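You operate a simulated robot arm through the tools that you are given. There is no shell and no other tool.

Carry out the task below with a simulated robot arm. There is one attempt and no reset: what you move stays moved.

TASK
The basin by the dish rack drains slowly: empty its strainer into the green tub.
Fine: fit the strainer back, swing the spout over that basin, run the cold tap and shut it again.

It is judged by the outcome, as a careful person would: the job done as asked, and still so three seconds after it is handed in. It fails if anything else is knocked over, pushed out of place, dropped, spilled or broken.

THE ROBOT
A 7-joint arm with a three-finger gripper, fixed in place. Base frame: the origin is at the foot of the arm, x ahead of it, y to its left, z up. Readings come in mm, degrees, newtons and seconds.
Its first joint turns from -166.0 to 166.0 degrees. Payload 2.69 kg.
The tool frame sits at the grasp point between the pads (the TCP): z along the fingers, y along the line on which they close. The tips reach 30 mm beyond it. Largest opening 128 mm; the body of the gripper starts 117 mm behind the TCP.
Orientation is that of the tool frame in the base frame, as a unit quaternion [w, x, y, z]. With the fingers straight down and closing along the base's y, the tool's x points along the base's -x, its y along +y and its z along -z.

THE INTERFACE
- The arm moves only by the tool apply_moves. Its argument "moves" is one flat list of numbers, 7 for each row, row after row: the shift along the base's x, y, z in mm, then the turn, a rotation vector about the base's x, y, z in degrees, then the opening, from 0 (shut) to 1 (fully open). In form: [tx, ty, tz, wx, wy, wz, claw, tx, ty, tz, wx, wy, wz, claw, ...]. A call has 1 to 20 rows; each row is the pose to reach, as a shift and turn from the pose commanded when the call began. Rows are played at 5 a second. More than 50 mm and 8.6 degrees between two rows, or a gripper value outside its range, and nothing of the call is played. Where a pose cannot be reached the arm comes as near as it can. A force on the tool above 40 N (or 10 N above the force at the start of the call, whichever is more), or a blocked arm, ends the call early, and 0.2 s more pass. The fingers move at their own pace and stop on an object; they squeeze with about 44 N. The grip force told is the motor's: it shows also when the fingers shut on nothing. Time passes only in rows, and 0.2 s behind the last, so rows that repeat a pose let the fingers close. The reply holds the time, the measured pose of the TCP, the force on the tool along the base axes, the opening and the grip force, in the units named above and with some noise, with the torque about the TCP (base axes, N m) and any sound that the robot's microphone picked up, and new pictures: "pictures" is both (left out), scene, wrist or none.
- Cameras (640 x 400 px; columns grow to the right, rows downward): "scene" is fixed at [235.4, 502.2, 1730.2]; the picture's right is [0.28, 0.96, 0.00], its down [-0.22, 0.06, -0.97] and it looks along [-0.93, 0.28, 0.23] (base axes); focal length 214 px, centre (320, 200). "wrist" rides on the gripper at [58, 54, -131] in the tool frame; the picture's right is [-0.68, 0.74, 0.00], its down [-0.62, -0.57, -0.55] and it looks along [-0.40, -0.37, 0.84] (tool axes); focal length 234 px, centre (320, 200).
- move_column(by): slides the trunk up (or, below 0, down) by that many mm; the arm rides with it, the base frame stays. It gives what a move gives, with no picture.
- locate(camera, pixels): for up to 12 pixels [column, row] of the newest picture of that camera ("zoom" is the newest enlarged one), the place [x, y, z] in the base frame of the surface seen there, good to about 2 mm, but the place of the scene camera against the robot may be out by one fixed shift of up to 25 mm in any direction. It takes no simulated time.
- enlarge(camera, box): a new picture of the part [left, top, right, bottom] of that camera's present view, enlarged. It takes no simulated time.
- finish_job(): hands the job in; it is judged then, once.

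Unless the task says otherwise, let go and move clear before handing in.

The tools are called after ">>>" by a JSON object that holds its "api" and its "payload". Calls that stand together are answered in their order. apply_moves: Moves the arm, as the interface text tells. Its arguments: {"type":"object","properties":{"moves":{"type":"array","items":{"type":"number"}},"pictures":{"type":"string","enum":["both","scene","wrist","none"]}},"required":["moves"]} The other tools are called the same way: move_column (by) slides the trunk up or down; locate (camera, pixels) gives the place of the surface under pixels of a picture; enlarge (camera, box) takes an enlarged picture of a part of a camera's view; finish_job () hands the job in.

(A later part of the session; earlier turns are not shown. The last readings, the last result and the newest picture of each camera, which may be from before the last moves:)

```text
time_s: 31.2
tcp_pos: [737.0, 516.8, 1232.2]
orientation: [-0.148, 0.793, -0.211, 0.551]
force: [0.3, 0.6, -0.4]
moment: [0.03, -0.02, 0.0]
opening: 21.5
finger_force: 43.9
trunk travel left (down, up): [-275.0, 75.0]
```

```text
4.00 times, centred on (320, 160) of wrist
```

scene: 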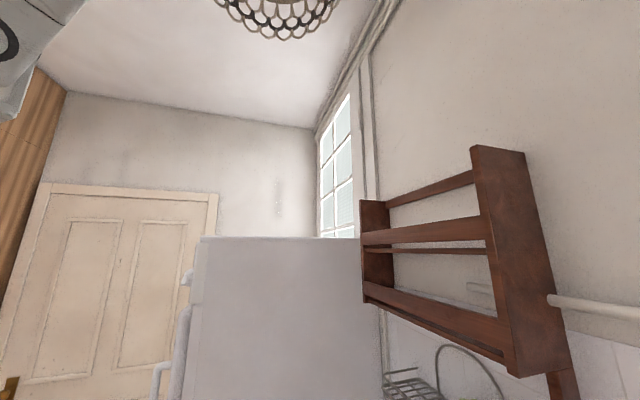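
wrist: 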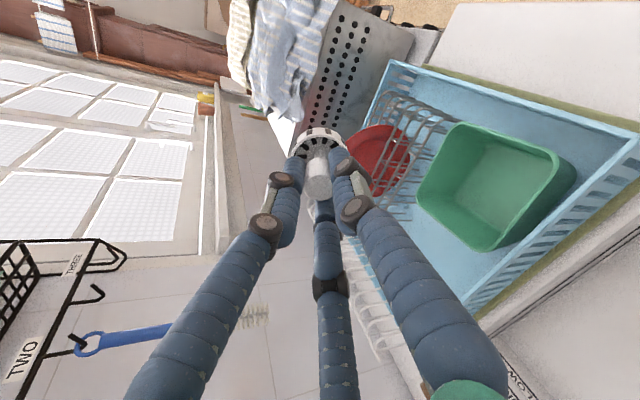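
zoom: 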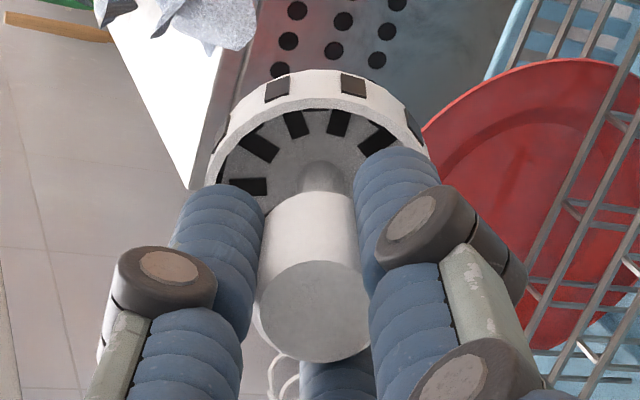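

No scraps are visible on the seen part of the tub floor or in the upper half of the basket, so I need a better look. I'll level the strainer while staying above the tub and shift so the whole tub floor is visible.

>>> {"api": "apply_moves", "payload": {"moves": [3, 4, 2, 0, 7, 0, 0, 6, 8, 4, 0, 14, 0, 0, 9, 12, 6, 0, 21, 0, 0, 13, 17, 8, 0, 28, 0, 0, 16, 21, 8, 0, 35, 0, 0, 20, 26, 8, 0, 42, 0, 0, 23, 30, 8, 0, 49, 0, 0, 26, 34, 8, 0, 56, 0, 0, 30, 39, 8, 0, 63, 0, 0, 33, 43, 8, 0, 70, 0, 0], "pictures": "wrist"}}

>>> {"api": "enlarge", "payload": {"camera": "wrist", "box": [240, 20, 440, 170]}}

>>> {"api": "enlarge", "payload": {"camera": "wrist", "box": [270, 110, 370, 210]}}

```text
time_s: 33.4
tcp_pos: [770.3, 561.1, 1238.9]
orientation: [0.0, 0.966, -0.259, -0.005]
force: [-0.1, -0.2, -0.4]
moment: [-0.02, 0.01, -0.02]
opening: 21.2
finger_force: 43.6
trunk travel left (down, up): [-275.0, 75.0]
```

wrist: 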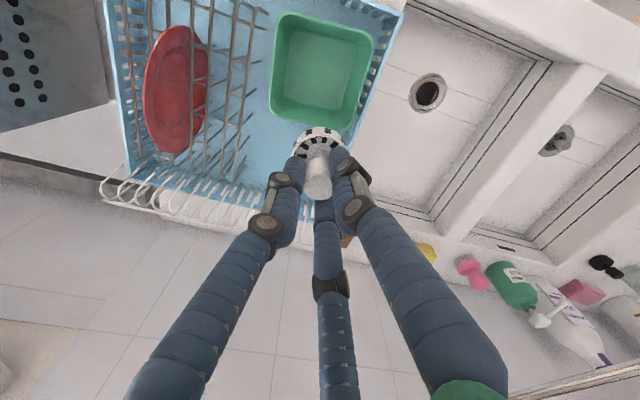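

```text
2.67 times, centred on (340, 95) of wrist
```

zoom: 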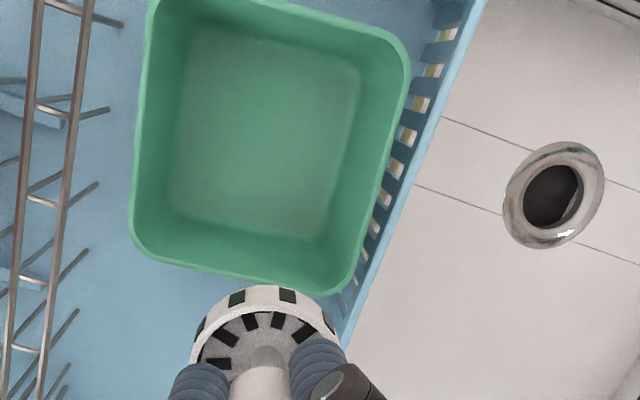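

```text
4.00 times, centred on (320, 160) of wrist
```

zoom: 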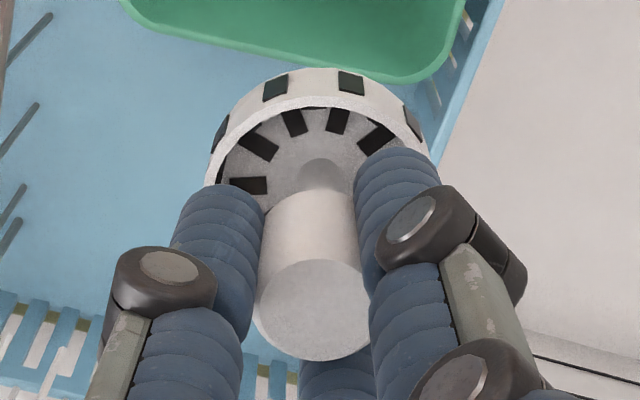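

The tub floor looks empty and the visible half of the basket too; scraps may have fallen elsewhere or be hidden behind the fingers. I'll scan the rack, basin and counter closely.

>>> {"api": "enlarge", "payload": {"camera": "wrist", "box": [90, 0, 290, 125]}}

>>> {"api": "enlarge", "payload": {"camera": "wrist", "box": [90, 100, 290, 225]}}

>>> {"api": "enlarge", "payload": {"camera": "wrist", "box": [340, 20, 640, 270]}}

>>> {"api": "enlarge", "payload": {"camera": "wrist", "box": [280, 120, 360, 230]}}

```text
3.20 times, centred on (190, 62) of wrist
```

zoom: 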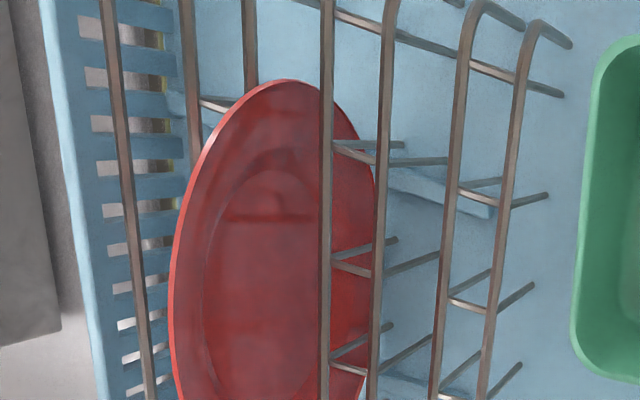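

```text
3.20 times, centred on (190, 162) of wrist
```

zoom: 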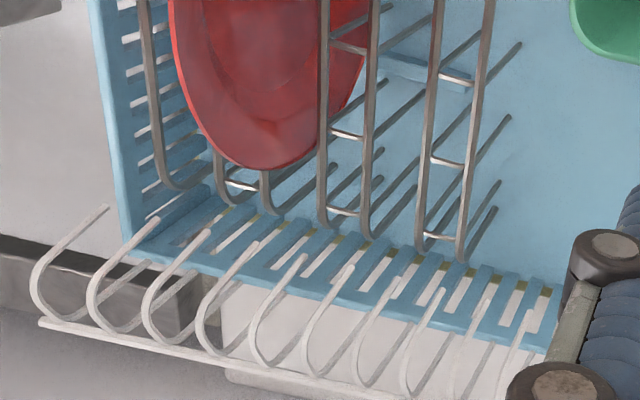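

```text
1.60 times, centred on (490, 145) of wrist
```

zoom: 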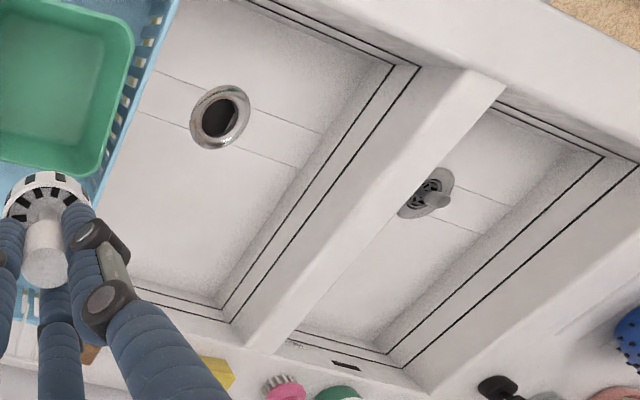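

```text
3.64 times, centred on (320, 175) of wrist
```

zoom: 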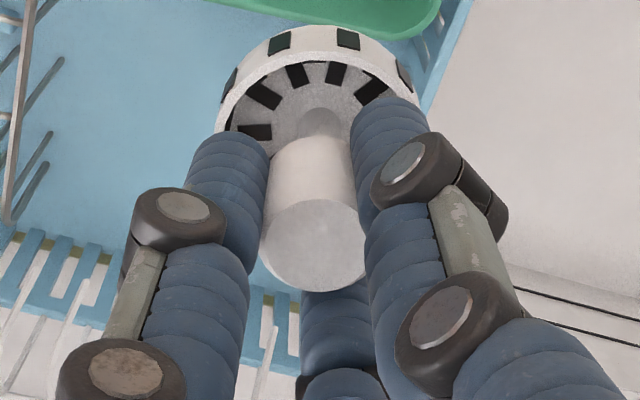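

No scraps are visible anywhere, so they likely slid into the basket half hidden behind the fingers. I'll tilt the opposite way by about 45° over the tub so any scraps slide into the visible side.

>>> {"api": "apply_moves", "payload": {"moves": [3, 1, -2, -7.5, 0, 0, 0, 6, 2, -4, -15, 0, 0, 0, 9, 3, -7, -22.5, 0, 0, 0, 12, 4, -10, -30, 0, 0, 0, 13, 4, -12, -37.5, 0, 0, 0, 13, 4, -14, -45, 0, 0, 0, 13, 4, -14, -45, 0, 0, 0], "pictures": "wrist"}}

>>> {"api": "enlarge", "payload": {"camera": "wrist", "box": [270, 110, 370, 210]}}

```text
time_s: 35.0
tcp_pos: [769.5, 550.2, 1227.0]
orientation: [0.37, 0.892, -0.24, 0.096]
force: [-0.7, 0.2, -0.8]
moment: [-0.04, 0.02, 0.0]
opening: 21.5
finger_force: 43.9
out of reach, approached as far as the arm can: row 6, 7
trunk travel left (down, up): [-275.0, 75.0]
```

wrist: 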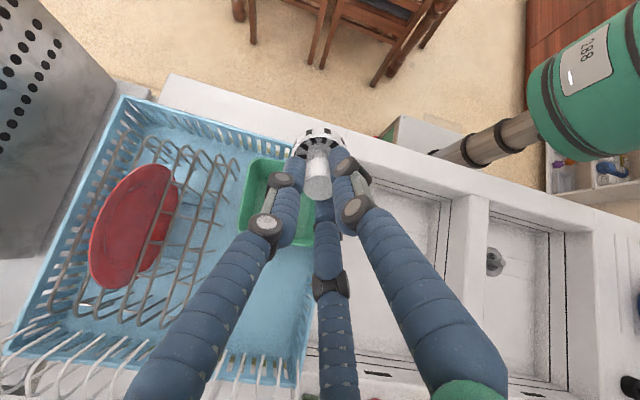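

```text
4.00 times, centred on (320, 160) of wrist
```

zoom: 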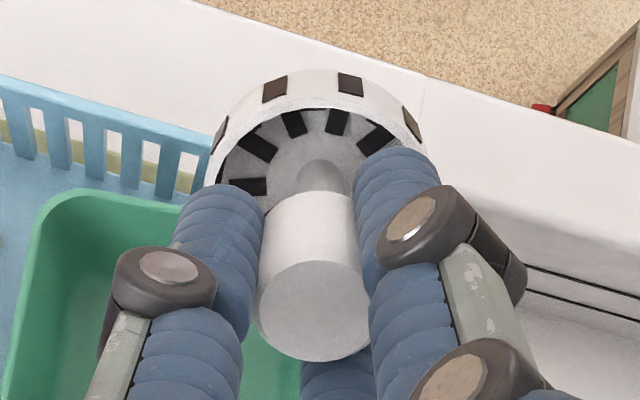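

Still nothing visible in the basket's seen half. I'll inspect this picture region by region for fallen scraps (counter front, basin, tub, rack gap).

>>> {"api": "enlarge", "payload": {"camera": "wrist", "box": [120, 60, 320, 185]}}

>>> {"api": "enlarge", "payload": {"camera": "wrist", "box": [200, 150, 400, 275]}}

>>> {"api": "enlarge", "payload": {"camera": "wrist", "box": [340, 130, 600, 292]}}

>>> {"api": "enlarge", "payload": {"camera": "wrist", "box": [190, 0, 390, 125]}}

```text
3.20 times, centred on (220, 122) of wrist
```

zoom: 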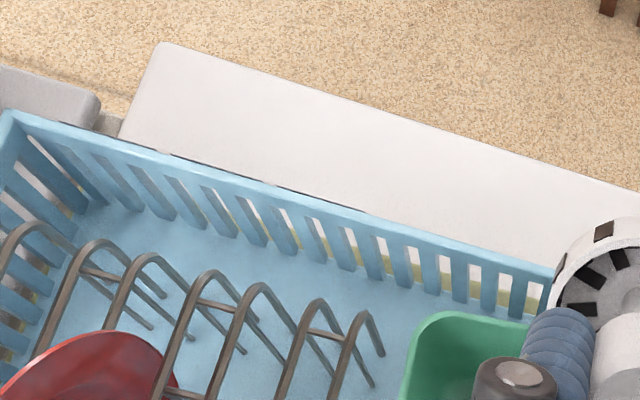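

```text
3.20 times, centred on (300, 212) of wrist
```

zoom: 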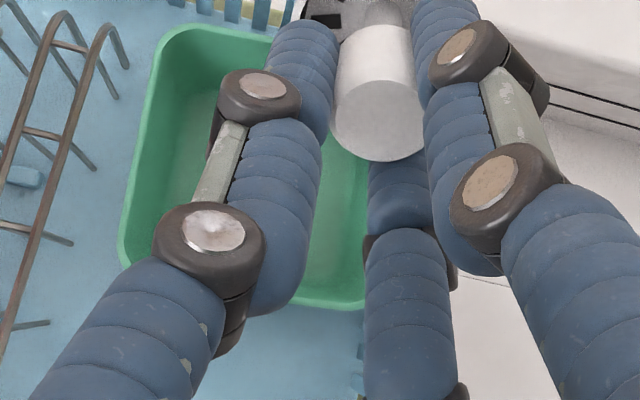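

```text
2.46 times, centred on (470, 211) of wrist
```

zoom: 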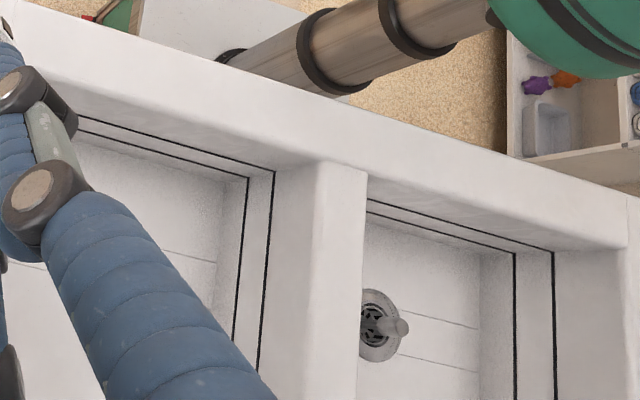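

```text
3.20 times, centred on (290, 62) of wrist
```

zoom: 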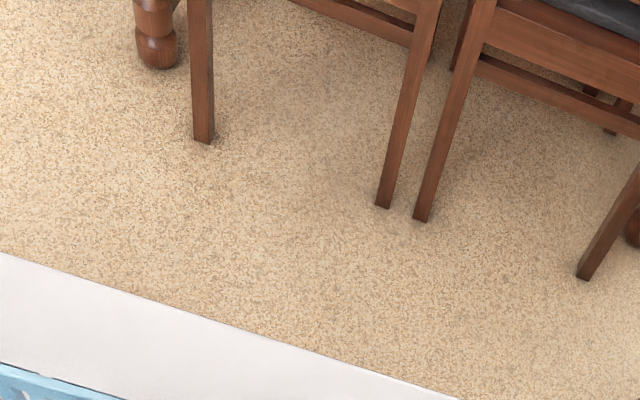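

No scraps on the counter, floor or basin. They're either in the basket half hidden behind the fingers or stuck. I'll level out and carry the strainer back over its drain, where I can set it down, release and look into the whole basket.

>>> {"api": "apply_moves", "payload": {"moves": [0, -8, 3, 7.5, 0, 0, 0, -5, -16, 6, 15, 0, 0, 0, -10, -22, 9, 22.5, 0, 0, 0, -20, -26, 10, 30, 0, 0, 0, -30, -30, 10, 37.5, 0, 0, 0, -40, -34, 10, 45, 0, 0, 0, -40, -34, 10, 45, 0, 0, 0], "pictures": "wrist"}}

```text
time_s: 36.6
tcp_pos: [728.3, 515.1, 1237.0]
orientation: [-0.001, 0.966, -0.258, -0.003]
force: [-0.3, -0.9, 0.3]
moment: [0.02, -0.03, -0.01]
opening: 21.6
finger_force: 43.8
trunk travel left (down, up): [-275.0, 75.0]
```

wrist: 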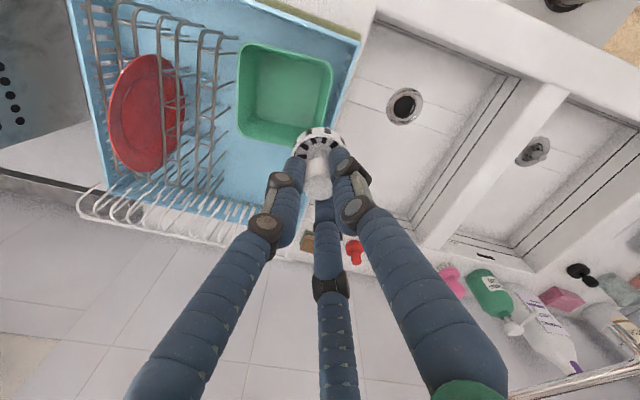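

>>> {"api": "enlarge", "payload": {"camera": "wrist", "box": [220, 20, 420, 160]}}

>>> {"api": "locate", "payload": {"camera": "wrist", "pixels": [[246, 44], [285, 49], [331, 66], [325, 105], [240, 85], [270, 95], [290, 90], [362, 42], [350, 75]]}}

```text
2.86 times, centred on (320, 90) of wrist
```

zoom: 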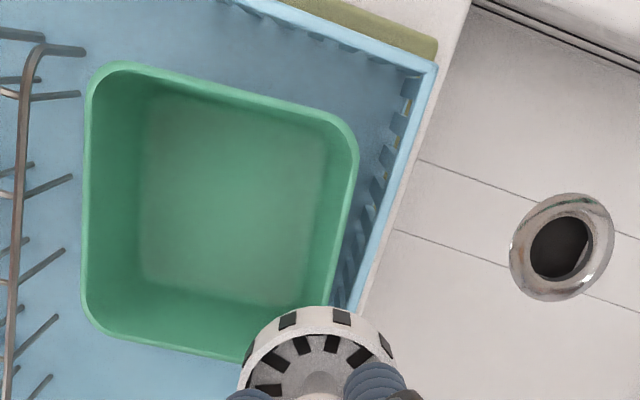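

```text
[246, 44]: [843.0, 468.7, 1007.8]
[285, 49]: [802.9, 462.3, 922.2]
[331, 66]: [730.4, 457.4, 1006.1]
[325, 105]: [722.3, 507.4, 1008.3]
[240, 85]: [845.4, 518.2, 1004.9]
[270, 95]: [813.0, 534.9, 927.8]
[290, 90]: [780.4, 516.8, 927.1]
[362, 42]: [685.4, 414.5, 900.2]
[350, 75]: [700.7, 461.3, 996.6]
```

The tub hasn't moved and is empty. Moving back above the drain at the original yaw.

>>> {"api": "apply_moves", "payload": {"moves": [-10, -1, -2, 0, 0, -4, 0, -30, -2, -6, 0, 0, -10, 0, -55, -4, -10, 0, 0, -17, 0, -80, -6, -14, 0, 0, -24, 0, -105, -8, -18, 0, 0, -31, 0, -130, -10, -22, 0, 0, -38, 0, -155, -12, -26, 0, 0, -45, 0, -180, -14, -30, 0, 0, -52, 0, -203, -15, -34, 0, 0, -58, 0, -215, -16, -37, 0, 0, -63, 0, -219, -16.5, -37, 0, 0, -65, 0, -219, -16.5, -37, 0, 0, -65, 0], "pictures": "wrist"}}

>>> {"api": "enlarge", "payload": {"camera": "wrist", "box": [270, 60, 390, 210]}}

```text
time_s: 39.2
tcp_pos: [511.9, 499.1, 1199.8]
orientation: [0.001, -0.676, 0.737, 0.002]
force: [-0.6, -0.2, -0.4]
moment: [0.02, 0.0, -0.02]
opening: 21.5
finger_force: 43.6
trunk travel left (down, up): [-275.0, 75.0]
```

wrist: 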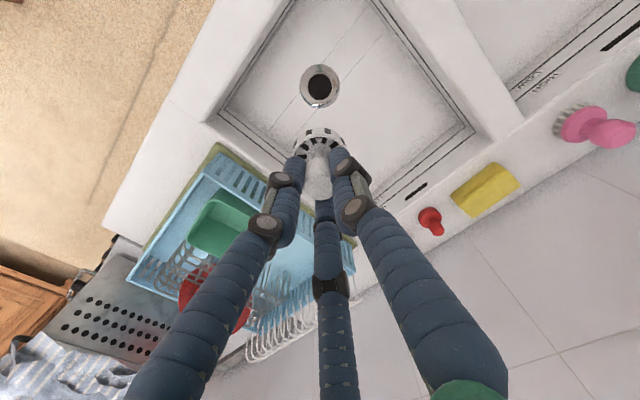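

```text
2.67 times, centred on (330, 135) of wrist
```

zoom: 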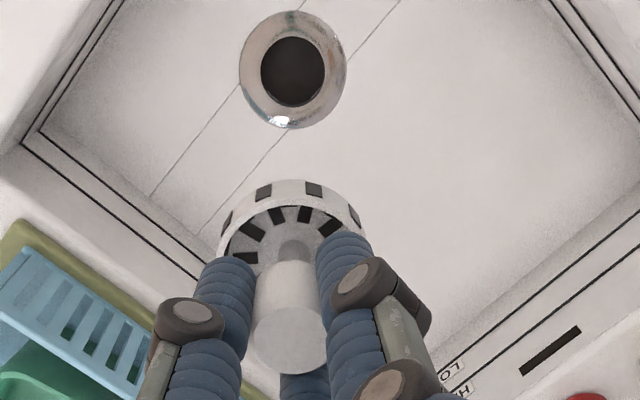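

>>> {"api": "apply_moves", "payload": {"moves": [-1, 0, -40, 0, 0, 0, 0, -2, 0, -85, 0, 0, 0, 0, -2, 0, -130, 0, 0, 0, 0, -2, 0, -175, 0, 0, 0, 0, -2, 0, -220, 0, 0, 0, 0, -2, 0, -265, 0, 0, 0, 0, -2, 0, -305, 0, 0, 0, 0, -2, 0, -335, 0, 0, 0, 0, -2, 0, -355, 0, 0, 0, 0, -2, 0, -355, 0, 0, 0, 0], "pictures": "wrist"}}

>>> {"api": "enlarge", "payload": {"camera": "wrist", "box": [260, 60, 380, 210]}}

```text
time_s: 41.4
tcp_pos: [511.5, 498.4, 843.3]
orientation: [0.002, -0.675, 0.738, 0.002]
force: [0.4, 0.3, 0.5]
moment: [-0.02, 0.04, -0.01]
opening: 21.2
finger_force: 44.4
trunk travel left (down, up): [-275.0, 75.0]
```

wrist: 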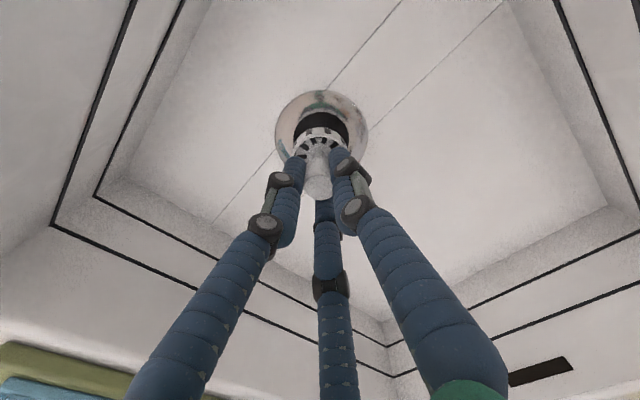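

```text
2.67 times, centred on (320, 135) of wrist
```

zoom: 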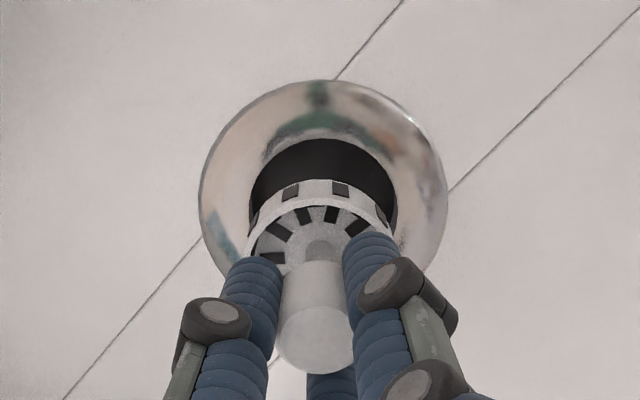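

The basket is lined up over the drain hole, off by about 2 mm in x. I'll correct and lower slowly to the original seated height, watching force.

>>> {"api": "apply_moves", "payload": {"moves": [-2, 0.5, -8, 0, 0, 0, 0, -2, 0.5, -18, 0, 0, 0, 0, -2, 0.5, -28, 0, 0, 0, 0, -2, 0.5, -36, 0, 0, 0, 0, -2, 0.5, -43, 0, 0, 0, 0, -2, 0.5, -48, 0, 0, 0, 0, -2, 0.5, -50.5, 0, 0, 0, 0], "pictures": "wrist"}}

```text
time_s: 43.0
tcp_pos: [508.6, 499.5, 793.2]
orientation: [0.001, -0.676, 0.737, 0.003]
force: [-0.5, 0.5, 0.9]
moment: [0.03, 0.0, -0.02]
opening: 21.6
finger_force: 43.7
trunk travel left (down, up): [-275.0, 75.0]
```

wrist: 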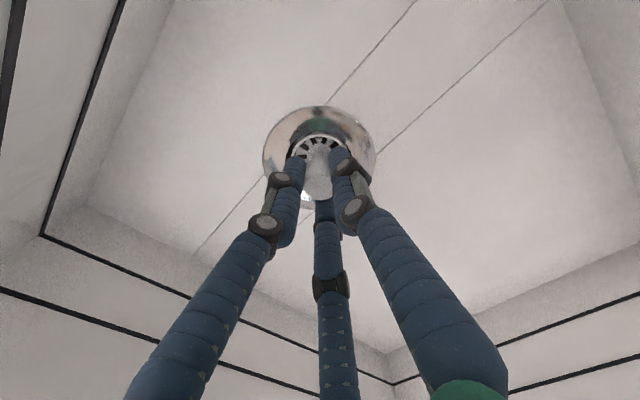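

The basket slid in without force. I'll lower 1 mm more and release, opening the fingers to ~55 mm.

>>> {"api": "apply_moves", "payload": {"moves": [0, 0, -1, 0, 0, 0, 0, 0, 0, -1, 0, 0, 0, 0.25, 0, 0, -1, 0, 0, 0, 0.45, 0, 0, -1, 0, 0, 0, 0.45], "pictures": "wrist"}}

>>> {"api": "enlarge", "payload": {"camera": "wrist", "box": [260, 90, 380, 240]}}

```text
time_s: 44.0
tcp_pos: [508.8, 499.4, 794.1]
orientation: [0.002, -0.676, 0.737, 0.003]
force: [-0.2, -0.7, -0.7]
moment: [-0.04, 0.01, 0.01]
opening: 57.8
finger_force: 0.2
trunk travel left (down, up): [-275.0, 75.0]
```

wrist: 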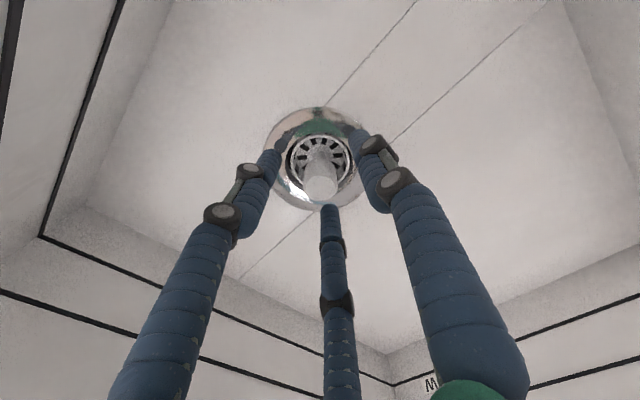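

```text
2.67 times, centred on (320, 165) of wrist
```

zoom: 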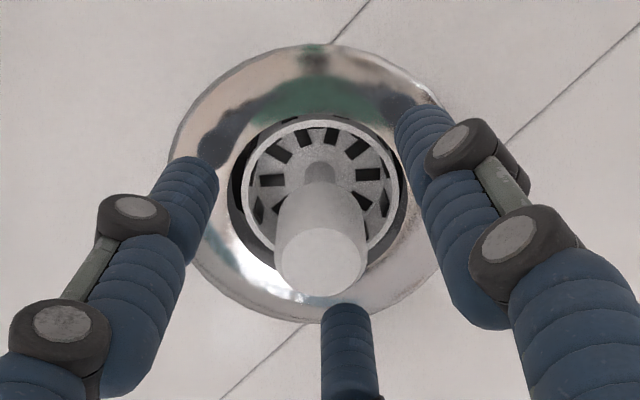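

The released basket looks empty apart from a sliver behind the knob. I'll rise and look from another yaw to confirm fully.

>>> {"api": "apply_moves", "payload": {"moves": [0, 0, 30, 0, 0, 0, 0.45, 0, 0, 70, 0, 0, 0, 0.45, 0, 0, 110, 0, 0, 8, 0.45, 0, 0, 150, 0, 0, 16, 0.45, 0, 0, 150, 0, 0, 24, 0.45, 0, 0, 150, 0, 0, 32, 0.45, 0, 0, 150, 0, 0, 40, 0.45, 0, 0, 150, 0, 0, 48, 0.45, 0, 0, 150, 0, 0, 56, 0.45, 0, 0, 150, 0, 0, 64, 0.45, 0, 0, 150, 0, 0, 72, 0.45, 0, 0, 150, 0, 0, 80, 0.45], "pictures": "wrist"}}

>>> {"api": "enlarge", "payload": {"camera": "wrist", "box": [280, 70, 380, 170]}}

```text
time_s: 46.6
tcp_pos: [508.3, 499.8, 943.5]
orientation: [0.001, 0.992, -0.129, -0.003]
force: [0.3, 0.2, 0.6]
moment: [-0.02, 0.0, 0.0]
opening: 57.6
finger_force: 0.1
trunk travel left (down, up): [-275.0, 75.0]
```

wrist: 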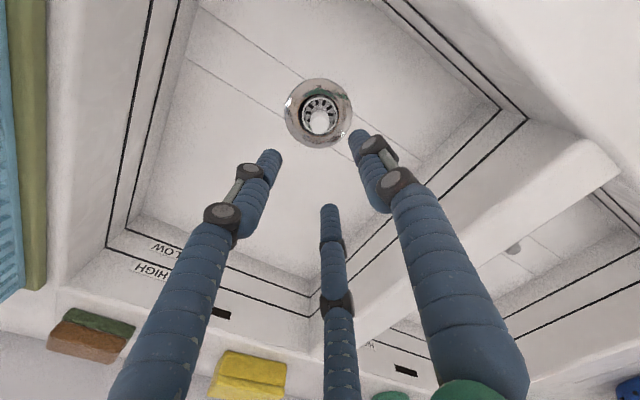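

```text
4.00 times, centred on (330, 120) of wrist
```

zoom: 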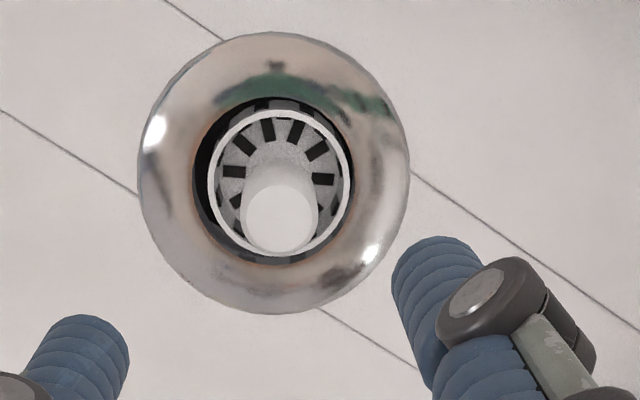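

The strainer is seated and completely empty, so the scraps came out during the tip. I'll go back above the tub with free hands to search for them closely.

>>> {"api": "apply_moves", "payload": {"moves": [0, 0, 45, 0, 0, 0, 0.3, 0, 0, 90, 0, 0, 0, 0.2, 0, 0, 135, 0, 0, 0, 0.1, 0, 0, 180, 0, 0, 0, 0, 20, 4, 215, 0, 0, 0, 0, 60, 12, 230, 0, 0, 0, 0, 105, 20, 235, 0, 0, 0, 0, 150, 28, 235, 0, 0, 0, 0, 195, 36, 235, 0, 0, 0, 0, 235, 44, 235, 0, 0, 0, 0, 235, 44, 235, 0, 0, 0, 0], "pictures": "wrist"}}

>>> {"api": "enlarge", "payload": {"camera": "wrist", "box": [200, 0, 400, 150]}}

>>> {"api": "enlarge", "payload": {"camera": "wrist", "box": [340, 0, 540, 150]}}

>>> {"api": "enlarge", "payload": {"camera": "wrist", "box": [60, 0, 260, 150]}}

```text
time_s: 49.0
tcp_pos: [745.8, 541.9, 1179.0]
orientation: [0.0, 0.991, -0.13, -0.003]
force: [0.3, -0.7, -0.2]
moment: [0.02, 0.07, -0.01]
opening: 2.3
finger_force: 31.5
trunk travel left (down, up): [-275.0, 75.0]
```

wrist: 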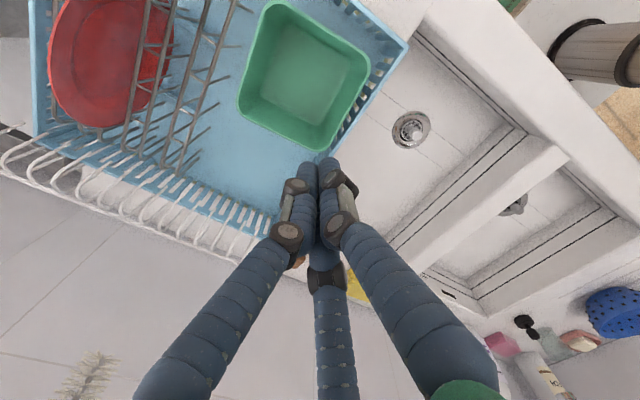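

```text
2.67 times, centred on (300, 75) of wrist
```

zoom: 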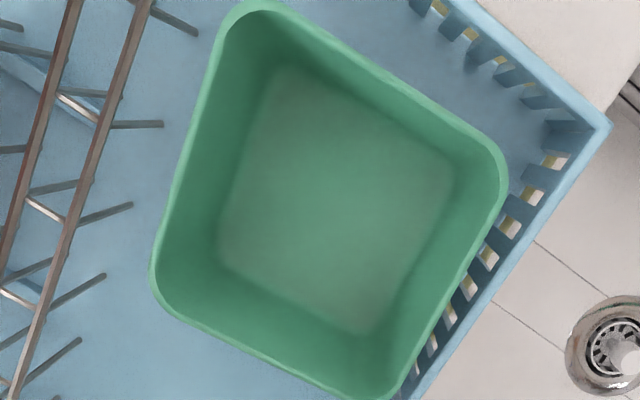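

```text
2.67 times, centred on (440, 75) of wrist
```

zoom: 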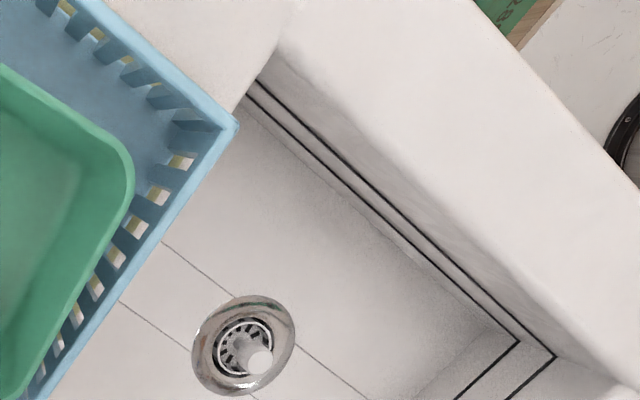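

```text
2.67 times, centred on (160, 75) of wrist
```

zoom: 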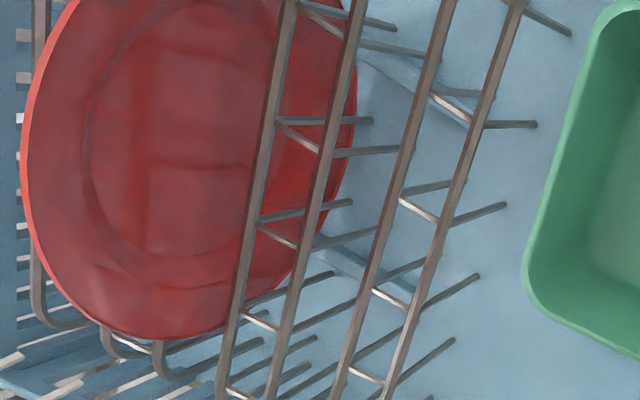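

The tub, rack and basin show no scraps; the basket is verifiably empty. I'll keep watching for them while moving on; next I'll go look at the tap and spout.

>>> {"api": "apply_moves", "payload": {"moves": [-5, 0, 40, 0, 0, -2, 0, -20, 0, 85, 0, 0, -4, 0, -50, 0, 122, 0, 0, -7, 0, -90, 0, 150, 0, 0, -10, 0, -130, 0, 175, 0, 0, -13, 0, -172, 0, 195, 0, 0, -16, 0, -217, 0, 210, 0, 0, -19, 0, -264, 0, 220, 0, 0, -22, 0, -312, -5, 221, 0, 0, -25, 0, -360, -10, 221, 0, 0, -28, 0, -405, -15, 221, 0, 0, -31, 0, -446, -20, 221, 0, 0, -32, 0], "pictures": "wrist"}}

```text
time_s: 51.6
tcp_pos: [296.3, 520.3, 1399.1]
orientation: [0.0, 0.917, -0.399, -0.003]
force: [0.9, 0.2, 0.4]
moment: [-0.01, 0.01, 0.02]
opening: 2.2
finger_force: 32.1
trunk travel left (down, up): [-275.0, 75.0]
```

wrist: 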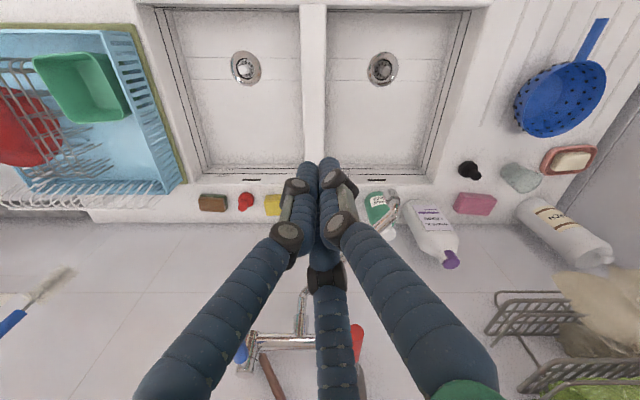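

Good overview: both strainers seated and everything in place. Now tilting the hand up 30° to see the tap and spout.

>>> {"api": "apply_moves", "payload": {"moves": [0, -8, 0, 7.5, 0, 0, 0, 0, -16, 0, 15, 0, 0, 0, 0, -24, 0, 22.5, 0, 0, 0, 0, -30, 0, 30, 0, 0, 0, 0, -30, 0, 36, 0, 0, 0], "pictures": "wrist"}}

>>> {"api": "enlarge", "payload": {"camera": "wrist", "box": [180, 100, 480, 300]}}

```text
time_s: 52.8
tcp_pos: [296.9, 492.4, 1399.8]
orientation: [-0.285, 0.872, -0.377, -0.126]
force: [0.1, -1.0, 0.4]
moment: [0.0, 0.01, 0.05]
opening: 2.3
finger_force: 31.7
trunk travel left (down, up): [-275.0, 75.0]
```

wrist: 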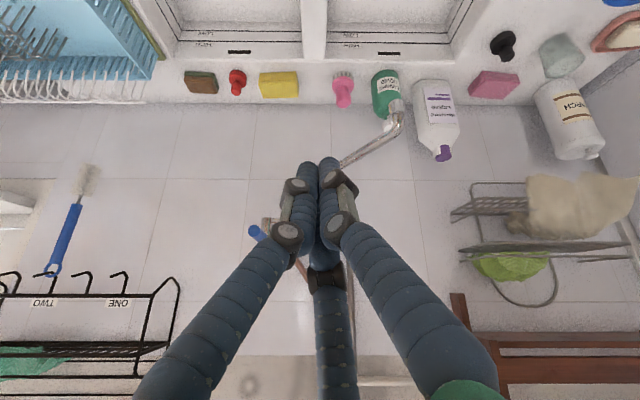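

```text
2.00 times, centred on (330, 200) of wrist
```

zoom: 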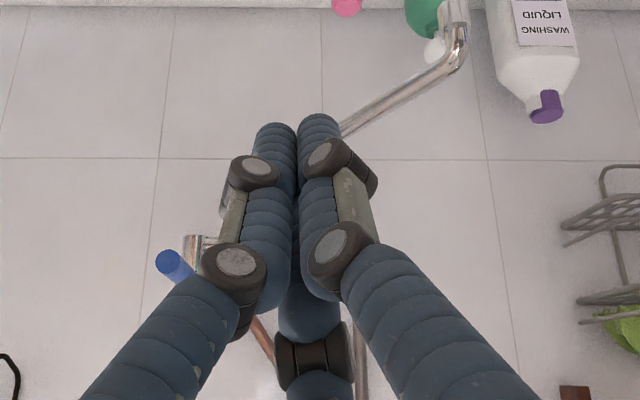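

The tap is hidden behind the fingers around (300,260). I'll shift +x so it appears to the right of the hand.

>>> {"api": "apply_moves", "payload": {"moves": [45, 0, 0, 0, 0, 0, 0, 90, 0, 0, 0, 0, 0, 0, 135, 0, 0, 0, 0, 0, 0, 180, 0, 0, 0, 0, 0, 0, 225, 0, 0, 0, 0, 0, 0, 265, 0, 0, 0, 0, 0, 0], "pictures": "wrist"}}

>>> {"api": "enlarge", "payload": {"camera": "wrist", "box": [360, 100, 600, 300]}}

```text
time_s: 54.2
tcp_pos: [556.9, 494.0, 1399.5]
orientation: [-0.283, 0.872, -0.379, -0.127]
force: [0.4, 0.3, -1.4]
moment: [-0.02, -0.01, 0.02]
opening: 2.2
finger_force: 31.3
trunk travel left (down, up): [-275.0, 75.0]
```

wrist: 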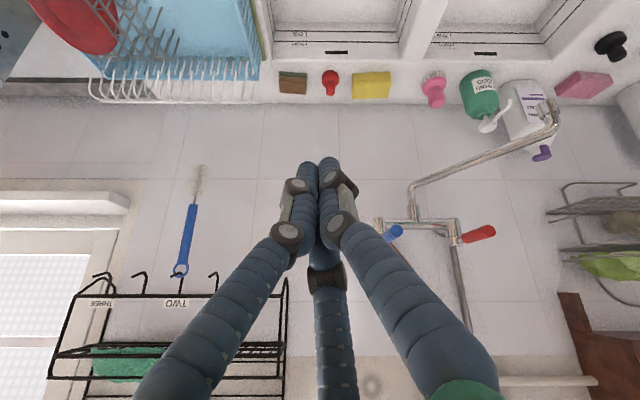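

```text
2.00 times, centred on (480, 200) of wrist
```

zoom: 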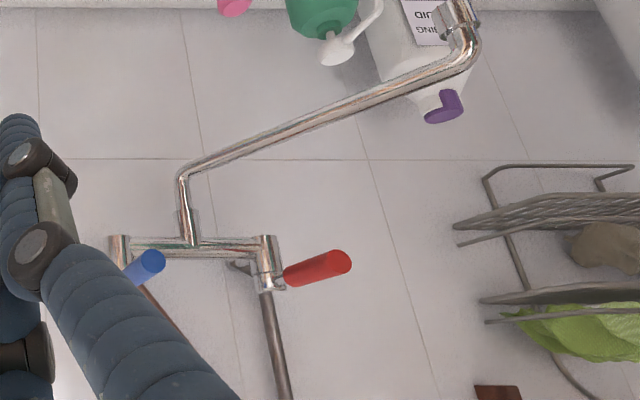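

Now the tap is clear: spout runs from the riser (411,190) to the outlet (550,110); blue handle at (396,229), red at (480,235). I'll locate these points.

>>> {"api": "locate", "payload": {"camera": "wrist", "pixels": [[398, 230], [385, 238], [379, 222], [415, 222], [413, 205], [411, 189], [448, 172], [485, 157], [520, 145], [545, 135], [552, 115], [547, 103]]}}

>>> {"api": "locate", "payload": {"camera": "wrist", "pixels": [[470, 238], [492, 231], [454, 228], [453, 240], [440, 223], [440, 90], [470, 95], [520, 130], [490, 122], [371, 86], [330, 80], [460, 300]]}}

>>> {"api": "enlarge", "payload": {"camera": "wrist", "box": [365, 180, 505, 270]}}

```text
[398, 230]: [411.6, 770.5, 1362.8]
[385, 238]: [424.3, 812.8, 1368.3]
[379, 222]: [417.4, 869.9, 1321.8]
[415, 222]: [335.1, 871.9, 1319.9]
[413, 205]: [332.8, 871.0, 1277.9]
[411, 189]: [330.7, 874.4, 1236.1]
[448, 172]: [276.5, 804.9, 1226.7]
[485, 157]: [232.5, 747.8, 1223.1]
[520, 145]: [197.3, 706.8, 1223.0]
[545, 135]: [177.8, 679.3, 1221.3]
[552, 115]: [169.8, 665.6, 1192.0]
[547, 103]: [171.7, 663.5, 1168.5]
```

```text
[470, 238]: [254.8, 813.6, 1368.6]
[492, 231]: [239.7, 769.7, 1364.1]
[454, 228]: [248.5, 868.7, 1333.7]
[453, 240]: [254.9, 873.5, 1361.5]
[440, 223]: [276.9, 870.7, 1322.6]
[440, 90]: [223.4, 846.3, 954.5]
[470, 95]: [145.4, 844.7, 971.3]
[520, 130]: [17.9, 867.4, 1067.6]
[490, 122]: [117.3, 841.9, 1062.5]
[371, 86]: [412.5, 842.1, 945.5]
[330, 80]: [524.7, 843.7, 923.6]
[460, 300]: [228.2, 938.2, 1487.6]
```

```text
4.44 times, centred on (435, 225) of wrist
```

zoom: 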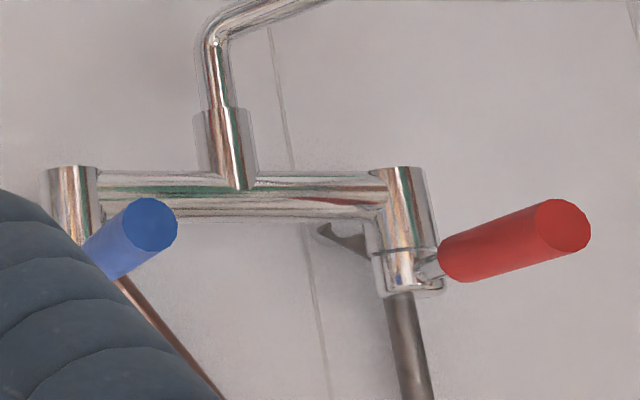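

The spout pivots at about (332,884), pipe z≈1217, outlet near (171,665,1165) over the wrong basin; levers sit at z≈1365 with tips near y≈766. I'll check the wire shelf and bottles' positions so my pushing path (from the −x side near the outlet) is clear.

>>> {"api": "locate", "payload": {"camera": "wrist", "pixels": [[550, 212], [565, 186], [600, 207], [548, 249], [541, 153], [495, 125], [530, 100], [478, 90], [575, 300], [620, 265]]}}

>>> {"api": "apply_moves", "payload": {"moves": [-10, 0, 0, -8, 0, 0, 0, -20, 0, 0, -16, 0, 0, 0, -50, 0, 0, -24, 0, 0, 0, -90, 0, 0, -32, 0, 0, 0, -130, 0, 0, -36, 0, 0, 0, -175, 0, 0, -36, 0, 0, 0, -220, 0, 0, -36, 0, 0, 0], "pictures": "wrist"}}

```text
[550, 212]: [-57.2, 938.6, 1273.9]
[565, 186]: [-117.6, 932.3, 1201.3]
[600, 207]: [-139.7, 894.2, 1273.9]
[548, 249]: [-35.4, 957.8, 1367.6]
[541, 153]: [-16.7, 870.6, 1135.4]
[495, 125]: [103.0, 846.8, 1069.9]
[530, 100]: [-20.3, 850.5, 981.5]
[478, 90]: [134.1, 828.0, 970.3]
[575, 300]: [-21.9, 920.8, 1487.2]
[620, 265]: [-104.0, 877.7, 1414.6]
```

```text
time_s: 55.8
tcp_pos: [340.1, 493.6, 1399.4]
orientation: [-0.001, 0.917, -0.399, -0.002]
force: [0.6, -0.2, -0.2]
moment: [-0.02, 0.03, 0.02]
opening: 2.1
finger_force: 31.5
trunk travel left (down, up): [-275.0, 75.0]
```

wrist: 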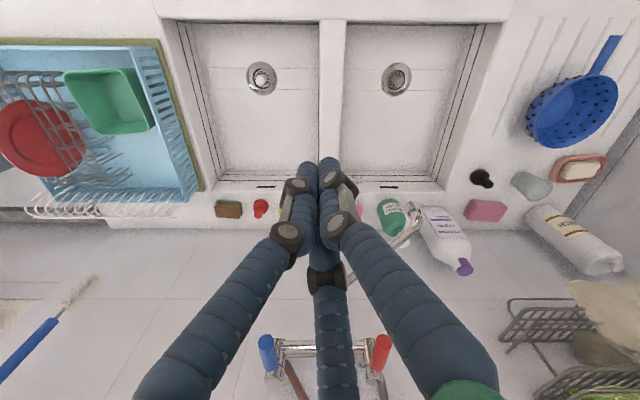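

The shelf and bottles are well away (x<−30 or z<1140). I'll move to the −x side of the spout's outlet end, staying high, then check before descending.

>>> {"api": "apply_moves", "payload": {"moves": [-45, 0, 0, 0, 0, 0, 0, -90, 0, 0, 0, 0, 0, 0, -135, 10, 0, 0, 0, 0, 0, -175, 35, 0, 0, 0, 0, 0, -195, 75, 0, 0, 0, 0, 0, -203, 120, 0, 0, 0, 0, 0, -203, 165, 0, 0, 0, 0, 0, -203, 205, 0, 0, 0, 0, 0, -203, 220, 0, 0, 0, 0, 0], "pictures": "wrist"}}

```text
time_s: 58.0
tcp_pos: [171.8, 709.0, 1461.3]
orientation: [-0.044, 0.907, -0.419, -0.013]
force: [-0.3, -1.7, 0.7]
moment: [0.08, 0.0, -0.05]
opening: 2.1
finger_force: 31.4
trunk travel left (down, up): [-275.0, 75.0]
stopped in row 9: the arm was blocked; the commanded pose is now the measured one
```

wrist: 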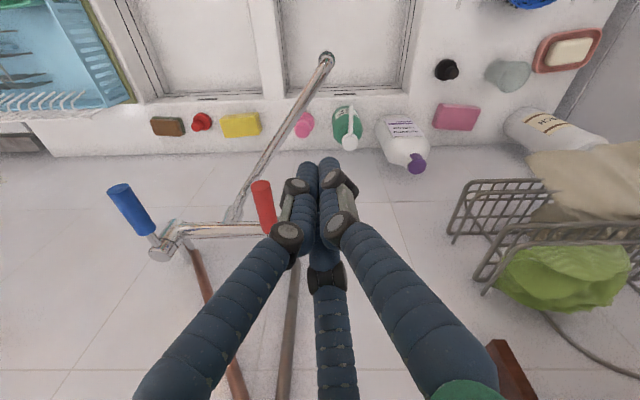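

The arm was blocked near (172,709,1461); something brown appears at (505,370). I'll identify it and look at the scene camera.

>>> {"api": "locate", "payload": {"camera": "wrist", "pixels": [[505, 365], [520, 390], [498, 345], [262, 200], [130, 205], [325, 60], [290, 110], [235, 210], [165, 250], [465, 230]]}}

>>> {"api": "apply_moves", "payload": {"moves": [0, 0, 0, 0, 0, 0, 0], "pictures": "scene"}}

```text
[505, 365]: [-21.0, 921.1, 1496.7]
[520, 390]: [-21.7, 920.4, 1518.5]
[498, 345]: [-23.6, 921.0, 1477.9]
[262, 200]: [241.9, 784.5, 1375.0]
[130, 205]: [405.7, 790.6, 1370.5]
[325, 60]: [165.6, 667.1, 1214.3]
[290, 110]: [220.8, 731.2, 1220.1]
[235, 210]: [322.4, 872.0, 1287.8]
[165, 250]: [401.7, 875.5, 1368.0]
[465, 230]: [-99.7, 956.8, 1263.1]
```

```text
time_s: 58.4
tcp_pos: [171.2, 708.2, 1461.0]
orientation: [-0.043, 0.907, -0.418, -0.013]
force: [0.0, -1.2, -0.2]
moment: [0.07, 0.03, -0.01]
opening: 2.1
finger_force: 31.2
trunk travel left (down, up): [-275.0, 75.0]
```

scene: 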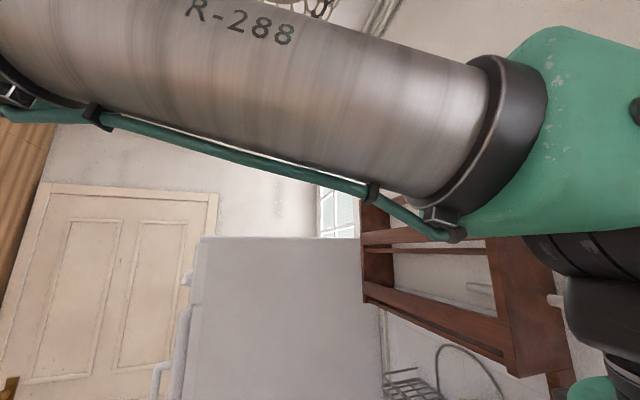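

>>> {"api": "locate", "payload": {"camera": "scene", "pixels": [[515, 370], [510, 260], [560, 340], [370, 290], [580, 130], [590, 240], [600, 310], [400, 300], [620, 350], [540, 300]]}}

>>> {"api": "enlarge", "payload": {"camera": "scene", "box": [400, 150, 640, 400]}}

```text
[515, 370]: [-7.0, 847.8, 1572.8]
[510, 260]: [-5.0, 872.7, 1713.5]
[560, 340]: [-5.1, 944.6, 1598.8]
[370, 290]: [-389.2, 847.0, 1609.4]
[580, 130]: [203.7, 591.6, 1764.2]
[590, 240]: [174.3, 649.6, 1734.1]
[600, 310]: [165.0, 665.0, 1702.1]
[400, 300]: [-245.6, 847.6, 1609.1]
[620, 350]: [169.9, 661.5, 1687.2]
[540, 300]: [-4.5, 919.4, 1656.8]
```

```text
1.60 times, centred on (520, 275) of scene
```

zoom: 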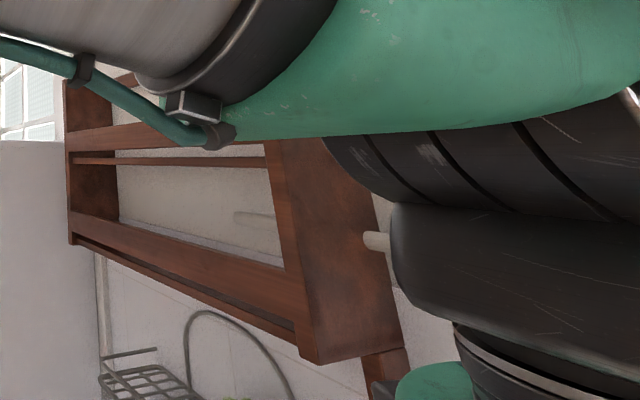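

The wrist is near the wooden shelf's level but the tool force is tiny; the arm itself is being blocked at this height. I'll back out toward −y and approach lower instead.

>>> {"api": "apply_moves", "payload": {"moves": [0, -20, 0, 0, 0, 0, 0, 0, -45, 0, 0, 0, 0, 0, -10, -85, -5, 0, 0, 0, 0, -20, -125, -15, 0, 0, 0, 0, -30, -160, -30, 0, 0, 0, 0, -40, -180, -50, 0, 0, 0, 0], "pictures": "both"}}

```text
time_s: 59.8
tcp_pos: [125.7, 530.2, 1399.8]
orientation: [-0.035, 0.909, -0.415, -0.011]
force: [0.6, -0.5, 0.2]
moment: [0.07, -0.03, 0.01]
opening: 2.2
finger_force: 31.0
trunk travel left (down, up): [-275.0, 75.0]
```

scene: 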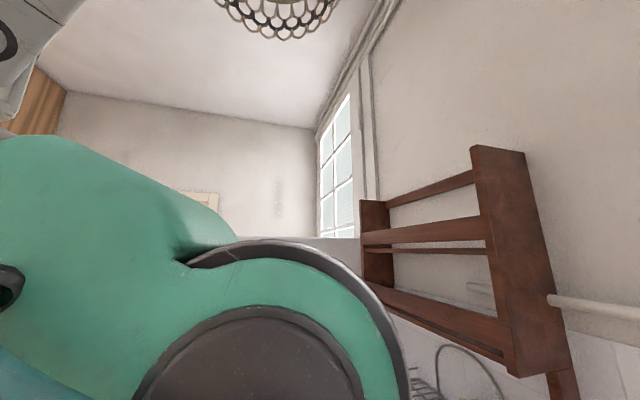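
wrist: 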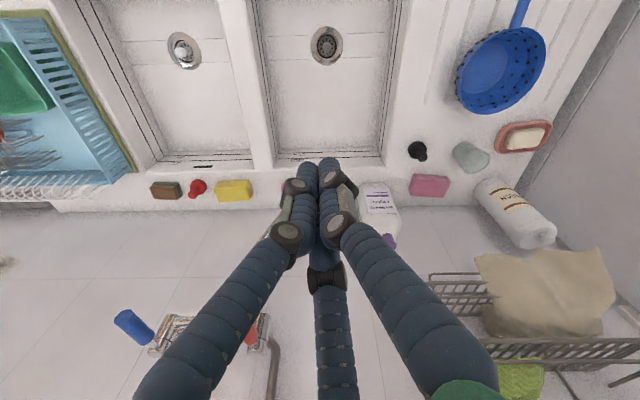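

Back in free space. I'll straighten the tool and descend to spout height on the −x side of the outlet, well clear of it.

>>> {"api": "apply_moves", "payload": {"moves": [-5, 0, -40, -2, 0, 0, 0, -12, 5, -85, -4, 0, 0, 0, -20, 10, -130, -4, 0, 0, 0, -28, 20, -170, -4, 0, 0, 0, -35, 40, -175, -4, 0, 0, 0, -38, 75, -175, -4, 0, 0, 0], "pictures": "both"}}

```text
time_s: 61.3
tcp_pos: [139.2, 609.5, 1330.7]
orientation: [-0.087, 0.889, -0.45, -0.022]
force: [0.2, -0.2, 0.0]
moment: [0.1, -0.04, -0.02]
opening: 2.1
finger_force: 31.6
trunk travel left (down, up): [-275.0, 75.0]
stopped in row 6: the arm was blocked; the commanded pose is now the measured one
```

scene: 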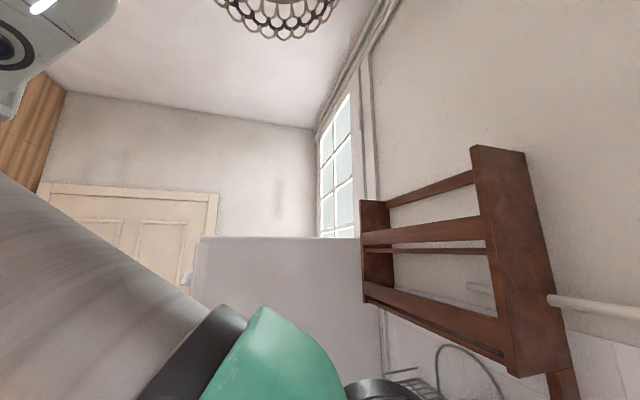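
wrist: 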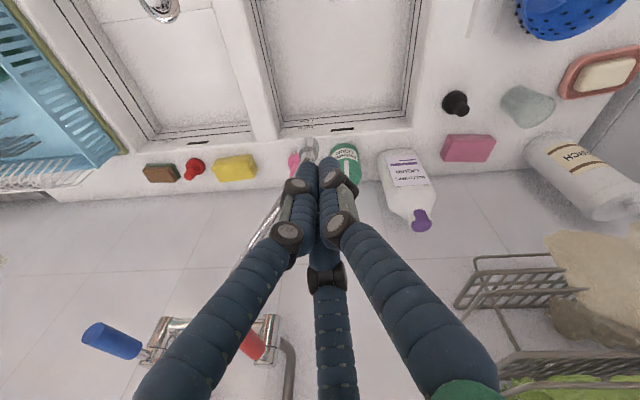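

Blocked again while going toward −x, with no tool force — some other arm link must be stopping. I'll locate the visible items in the scene camera to see what the arm might be touching.

>>> {"api": "locate", "payload": {"camera": "scene", "pixels": [[20, 140], [40, 60], [80, 20], [10, 100], [100, 280], [60, 250], [270, 350], [180, 370], [290, 20], [220, 20], [200, 300], [370, 390]]}}

>>> {"api": "enlarge", "payload": {"camera": "scene", "box": [0, 0, 160, 100]}}

```text
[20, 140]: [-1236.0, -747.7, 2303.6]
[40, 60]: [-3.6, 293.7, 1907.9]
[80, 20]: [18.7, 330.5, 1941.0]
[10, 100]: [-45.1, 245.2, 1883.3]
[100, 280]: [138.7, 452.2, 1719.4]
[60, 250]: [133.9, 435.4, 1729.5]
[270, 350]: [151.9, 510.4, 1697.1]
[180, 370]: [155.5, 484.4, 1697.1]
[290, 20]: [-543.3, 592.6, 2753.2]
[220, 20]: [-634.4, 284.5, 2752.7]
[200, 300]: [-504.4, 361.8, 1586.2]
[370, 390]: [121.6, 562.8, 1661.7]
```

```text
4.00 times, centred on (80, 50) of scene
```

zoom: 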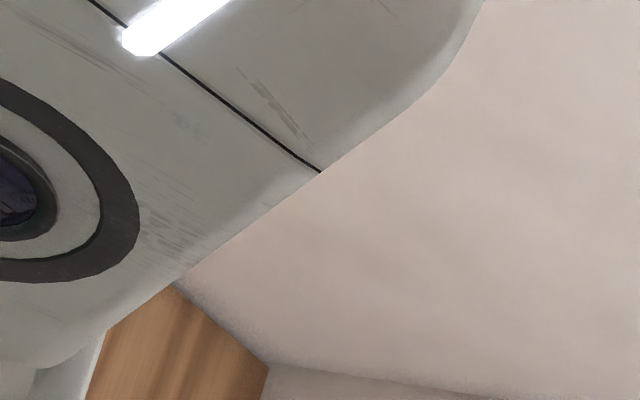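

Each block happened at azimuth ≈77°, so joint 1 is at its limit there — the arm can't get past that line. Instead I'll cage the spout pipe from above near its outlet (reachable at ~74°) and swing it; first back off and straighten.

>>> {"api": "apply_moves", "payload": {"moves": [25, -20, 5, -3, 0.7, 0, 0, 60, -40, 10, -7, 1.5, 0, 0, 90, -55, 15, -10, 2.2, 0, 0, 105, -60, 15, -10, 2.2, 0, 0.3], "pictures": "none"}}

```text
time_s: 62.3
tcp_pos: [244.8, 547.2, 1335.6]
orientation: [0.01, 0.892, -0.452, 0.003]
force: [0.1, 0.3, -0.1]
moment: [0.04, -0.01, -0.01]
opening: 38.4
finger_force: 0.0
trunk travel left (down, up): [-275.0, 75.0]
```

>>> {"api": "apply_moves", "payload": {"moves": [0, 0, 5, 0, 0, -8, 0.5, 0, 0, 10, 0, 0, -16, 0.8, 0, 0, 12, 0, 0, -24, 1, 0, 0, 12, 0, 0, -32, 1, 0, 0, 12, 0, 0, -40, 1, 0, 0, 12, 0, 0, -48, 1, 0, 0, 12, 0, 0, -56, 1, 0, 0, 12, 0, 0, -64, 1, 0, 0, 12, 0, 0, -72, 1, 0, 0, 12, 0, 0, -73, 1], "pictures": "wrist"}}

```text
time_s: 64.5
tcp_pos: [244.1, 548.1, 1347.8]
orientation: [-0.009, -0.448, 0.894, 0.002]
force: [0.3, 0.2, -0.6]
moment: [0.02, 0.0, 0.0]
opening: 128.1
finger_force: 0.0
trunk travel left (down, up): [-275.0, 75.0]
```

wrist: 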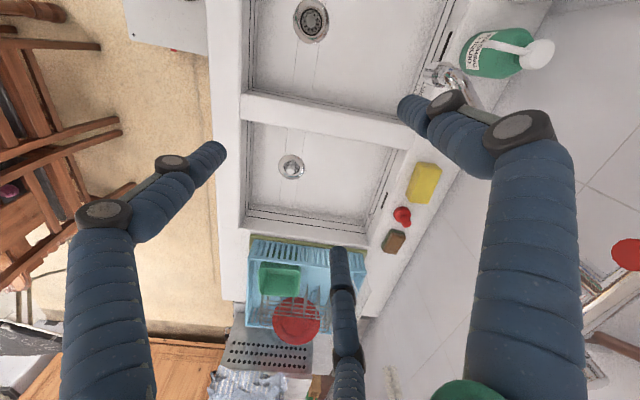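

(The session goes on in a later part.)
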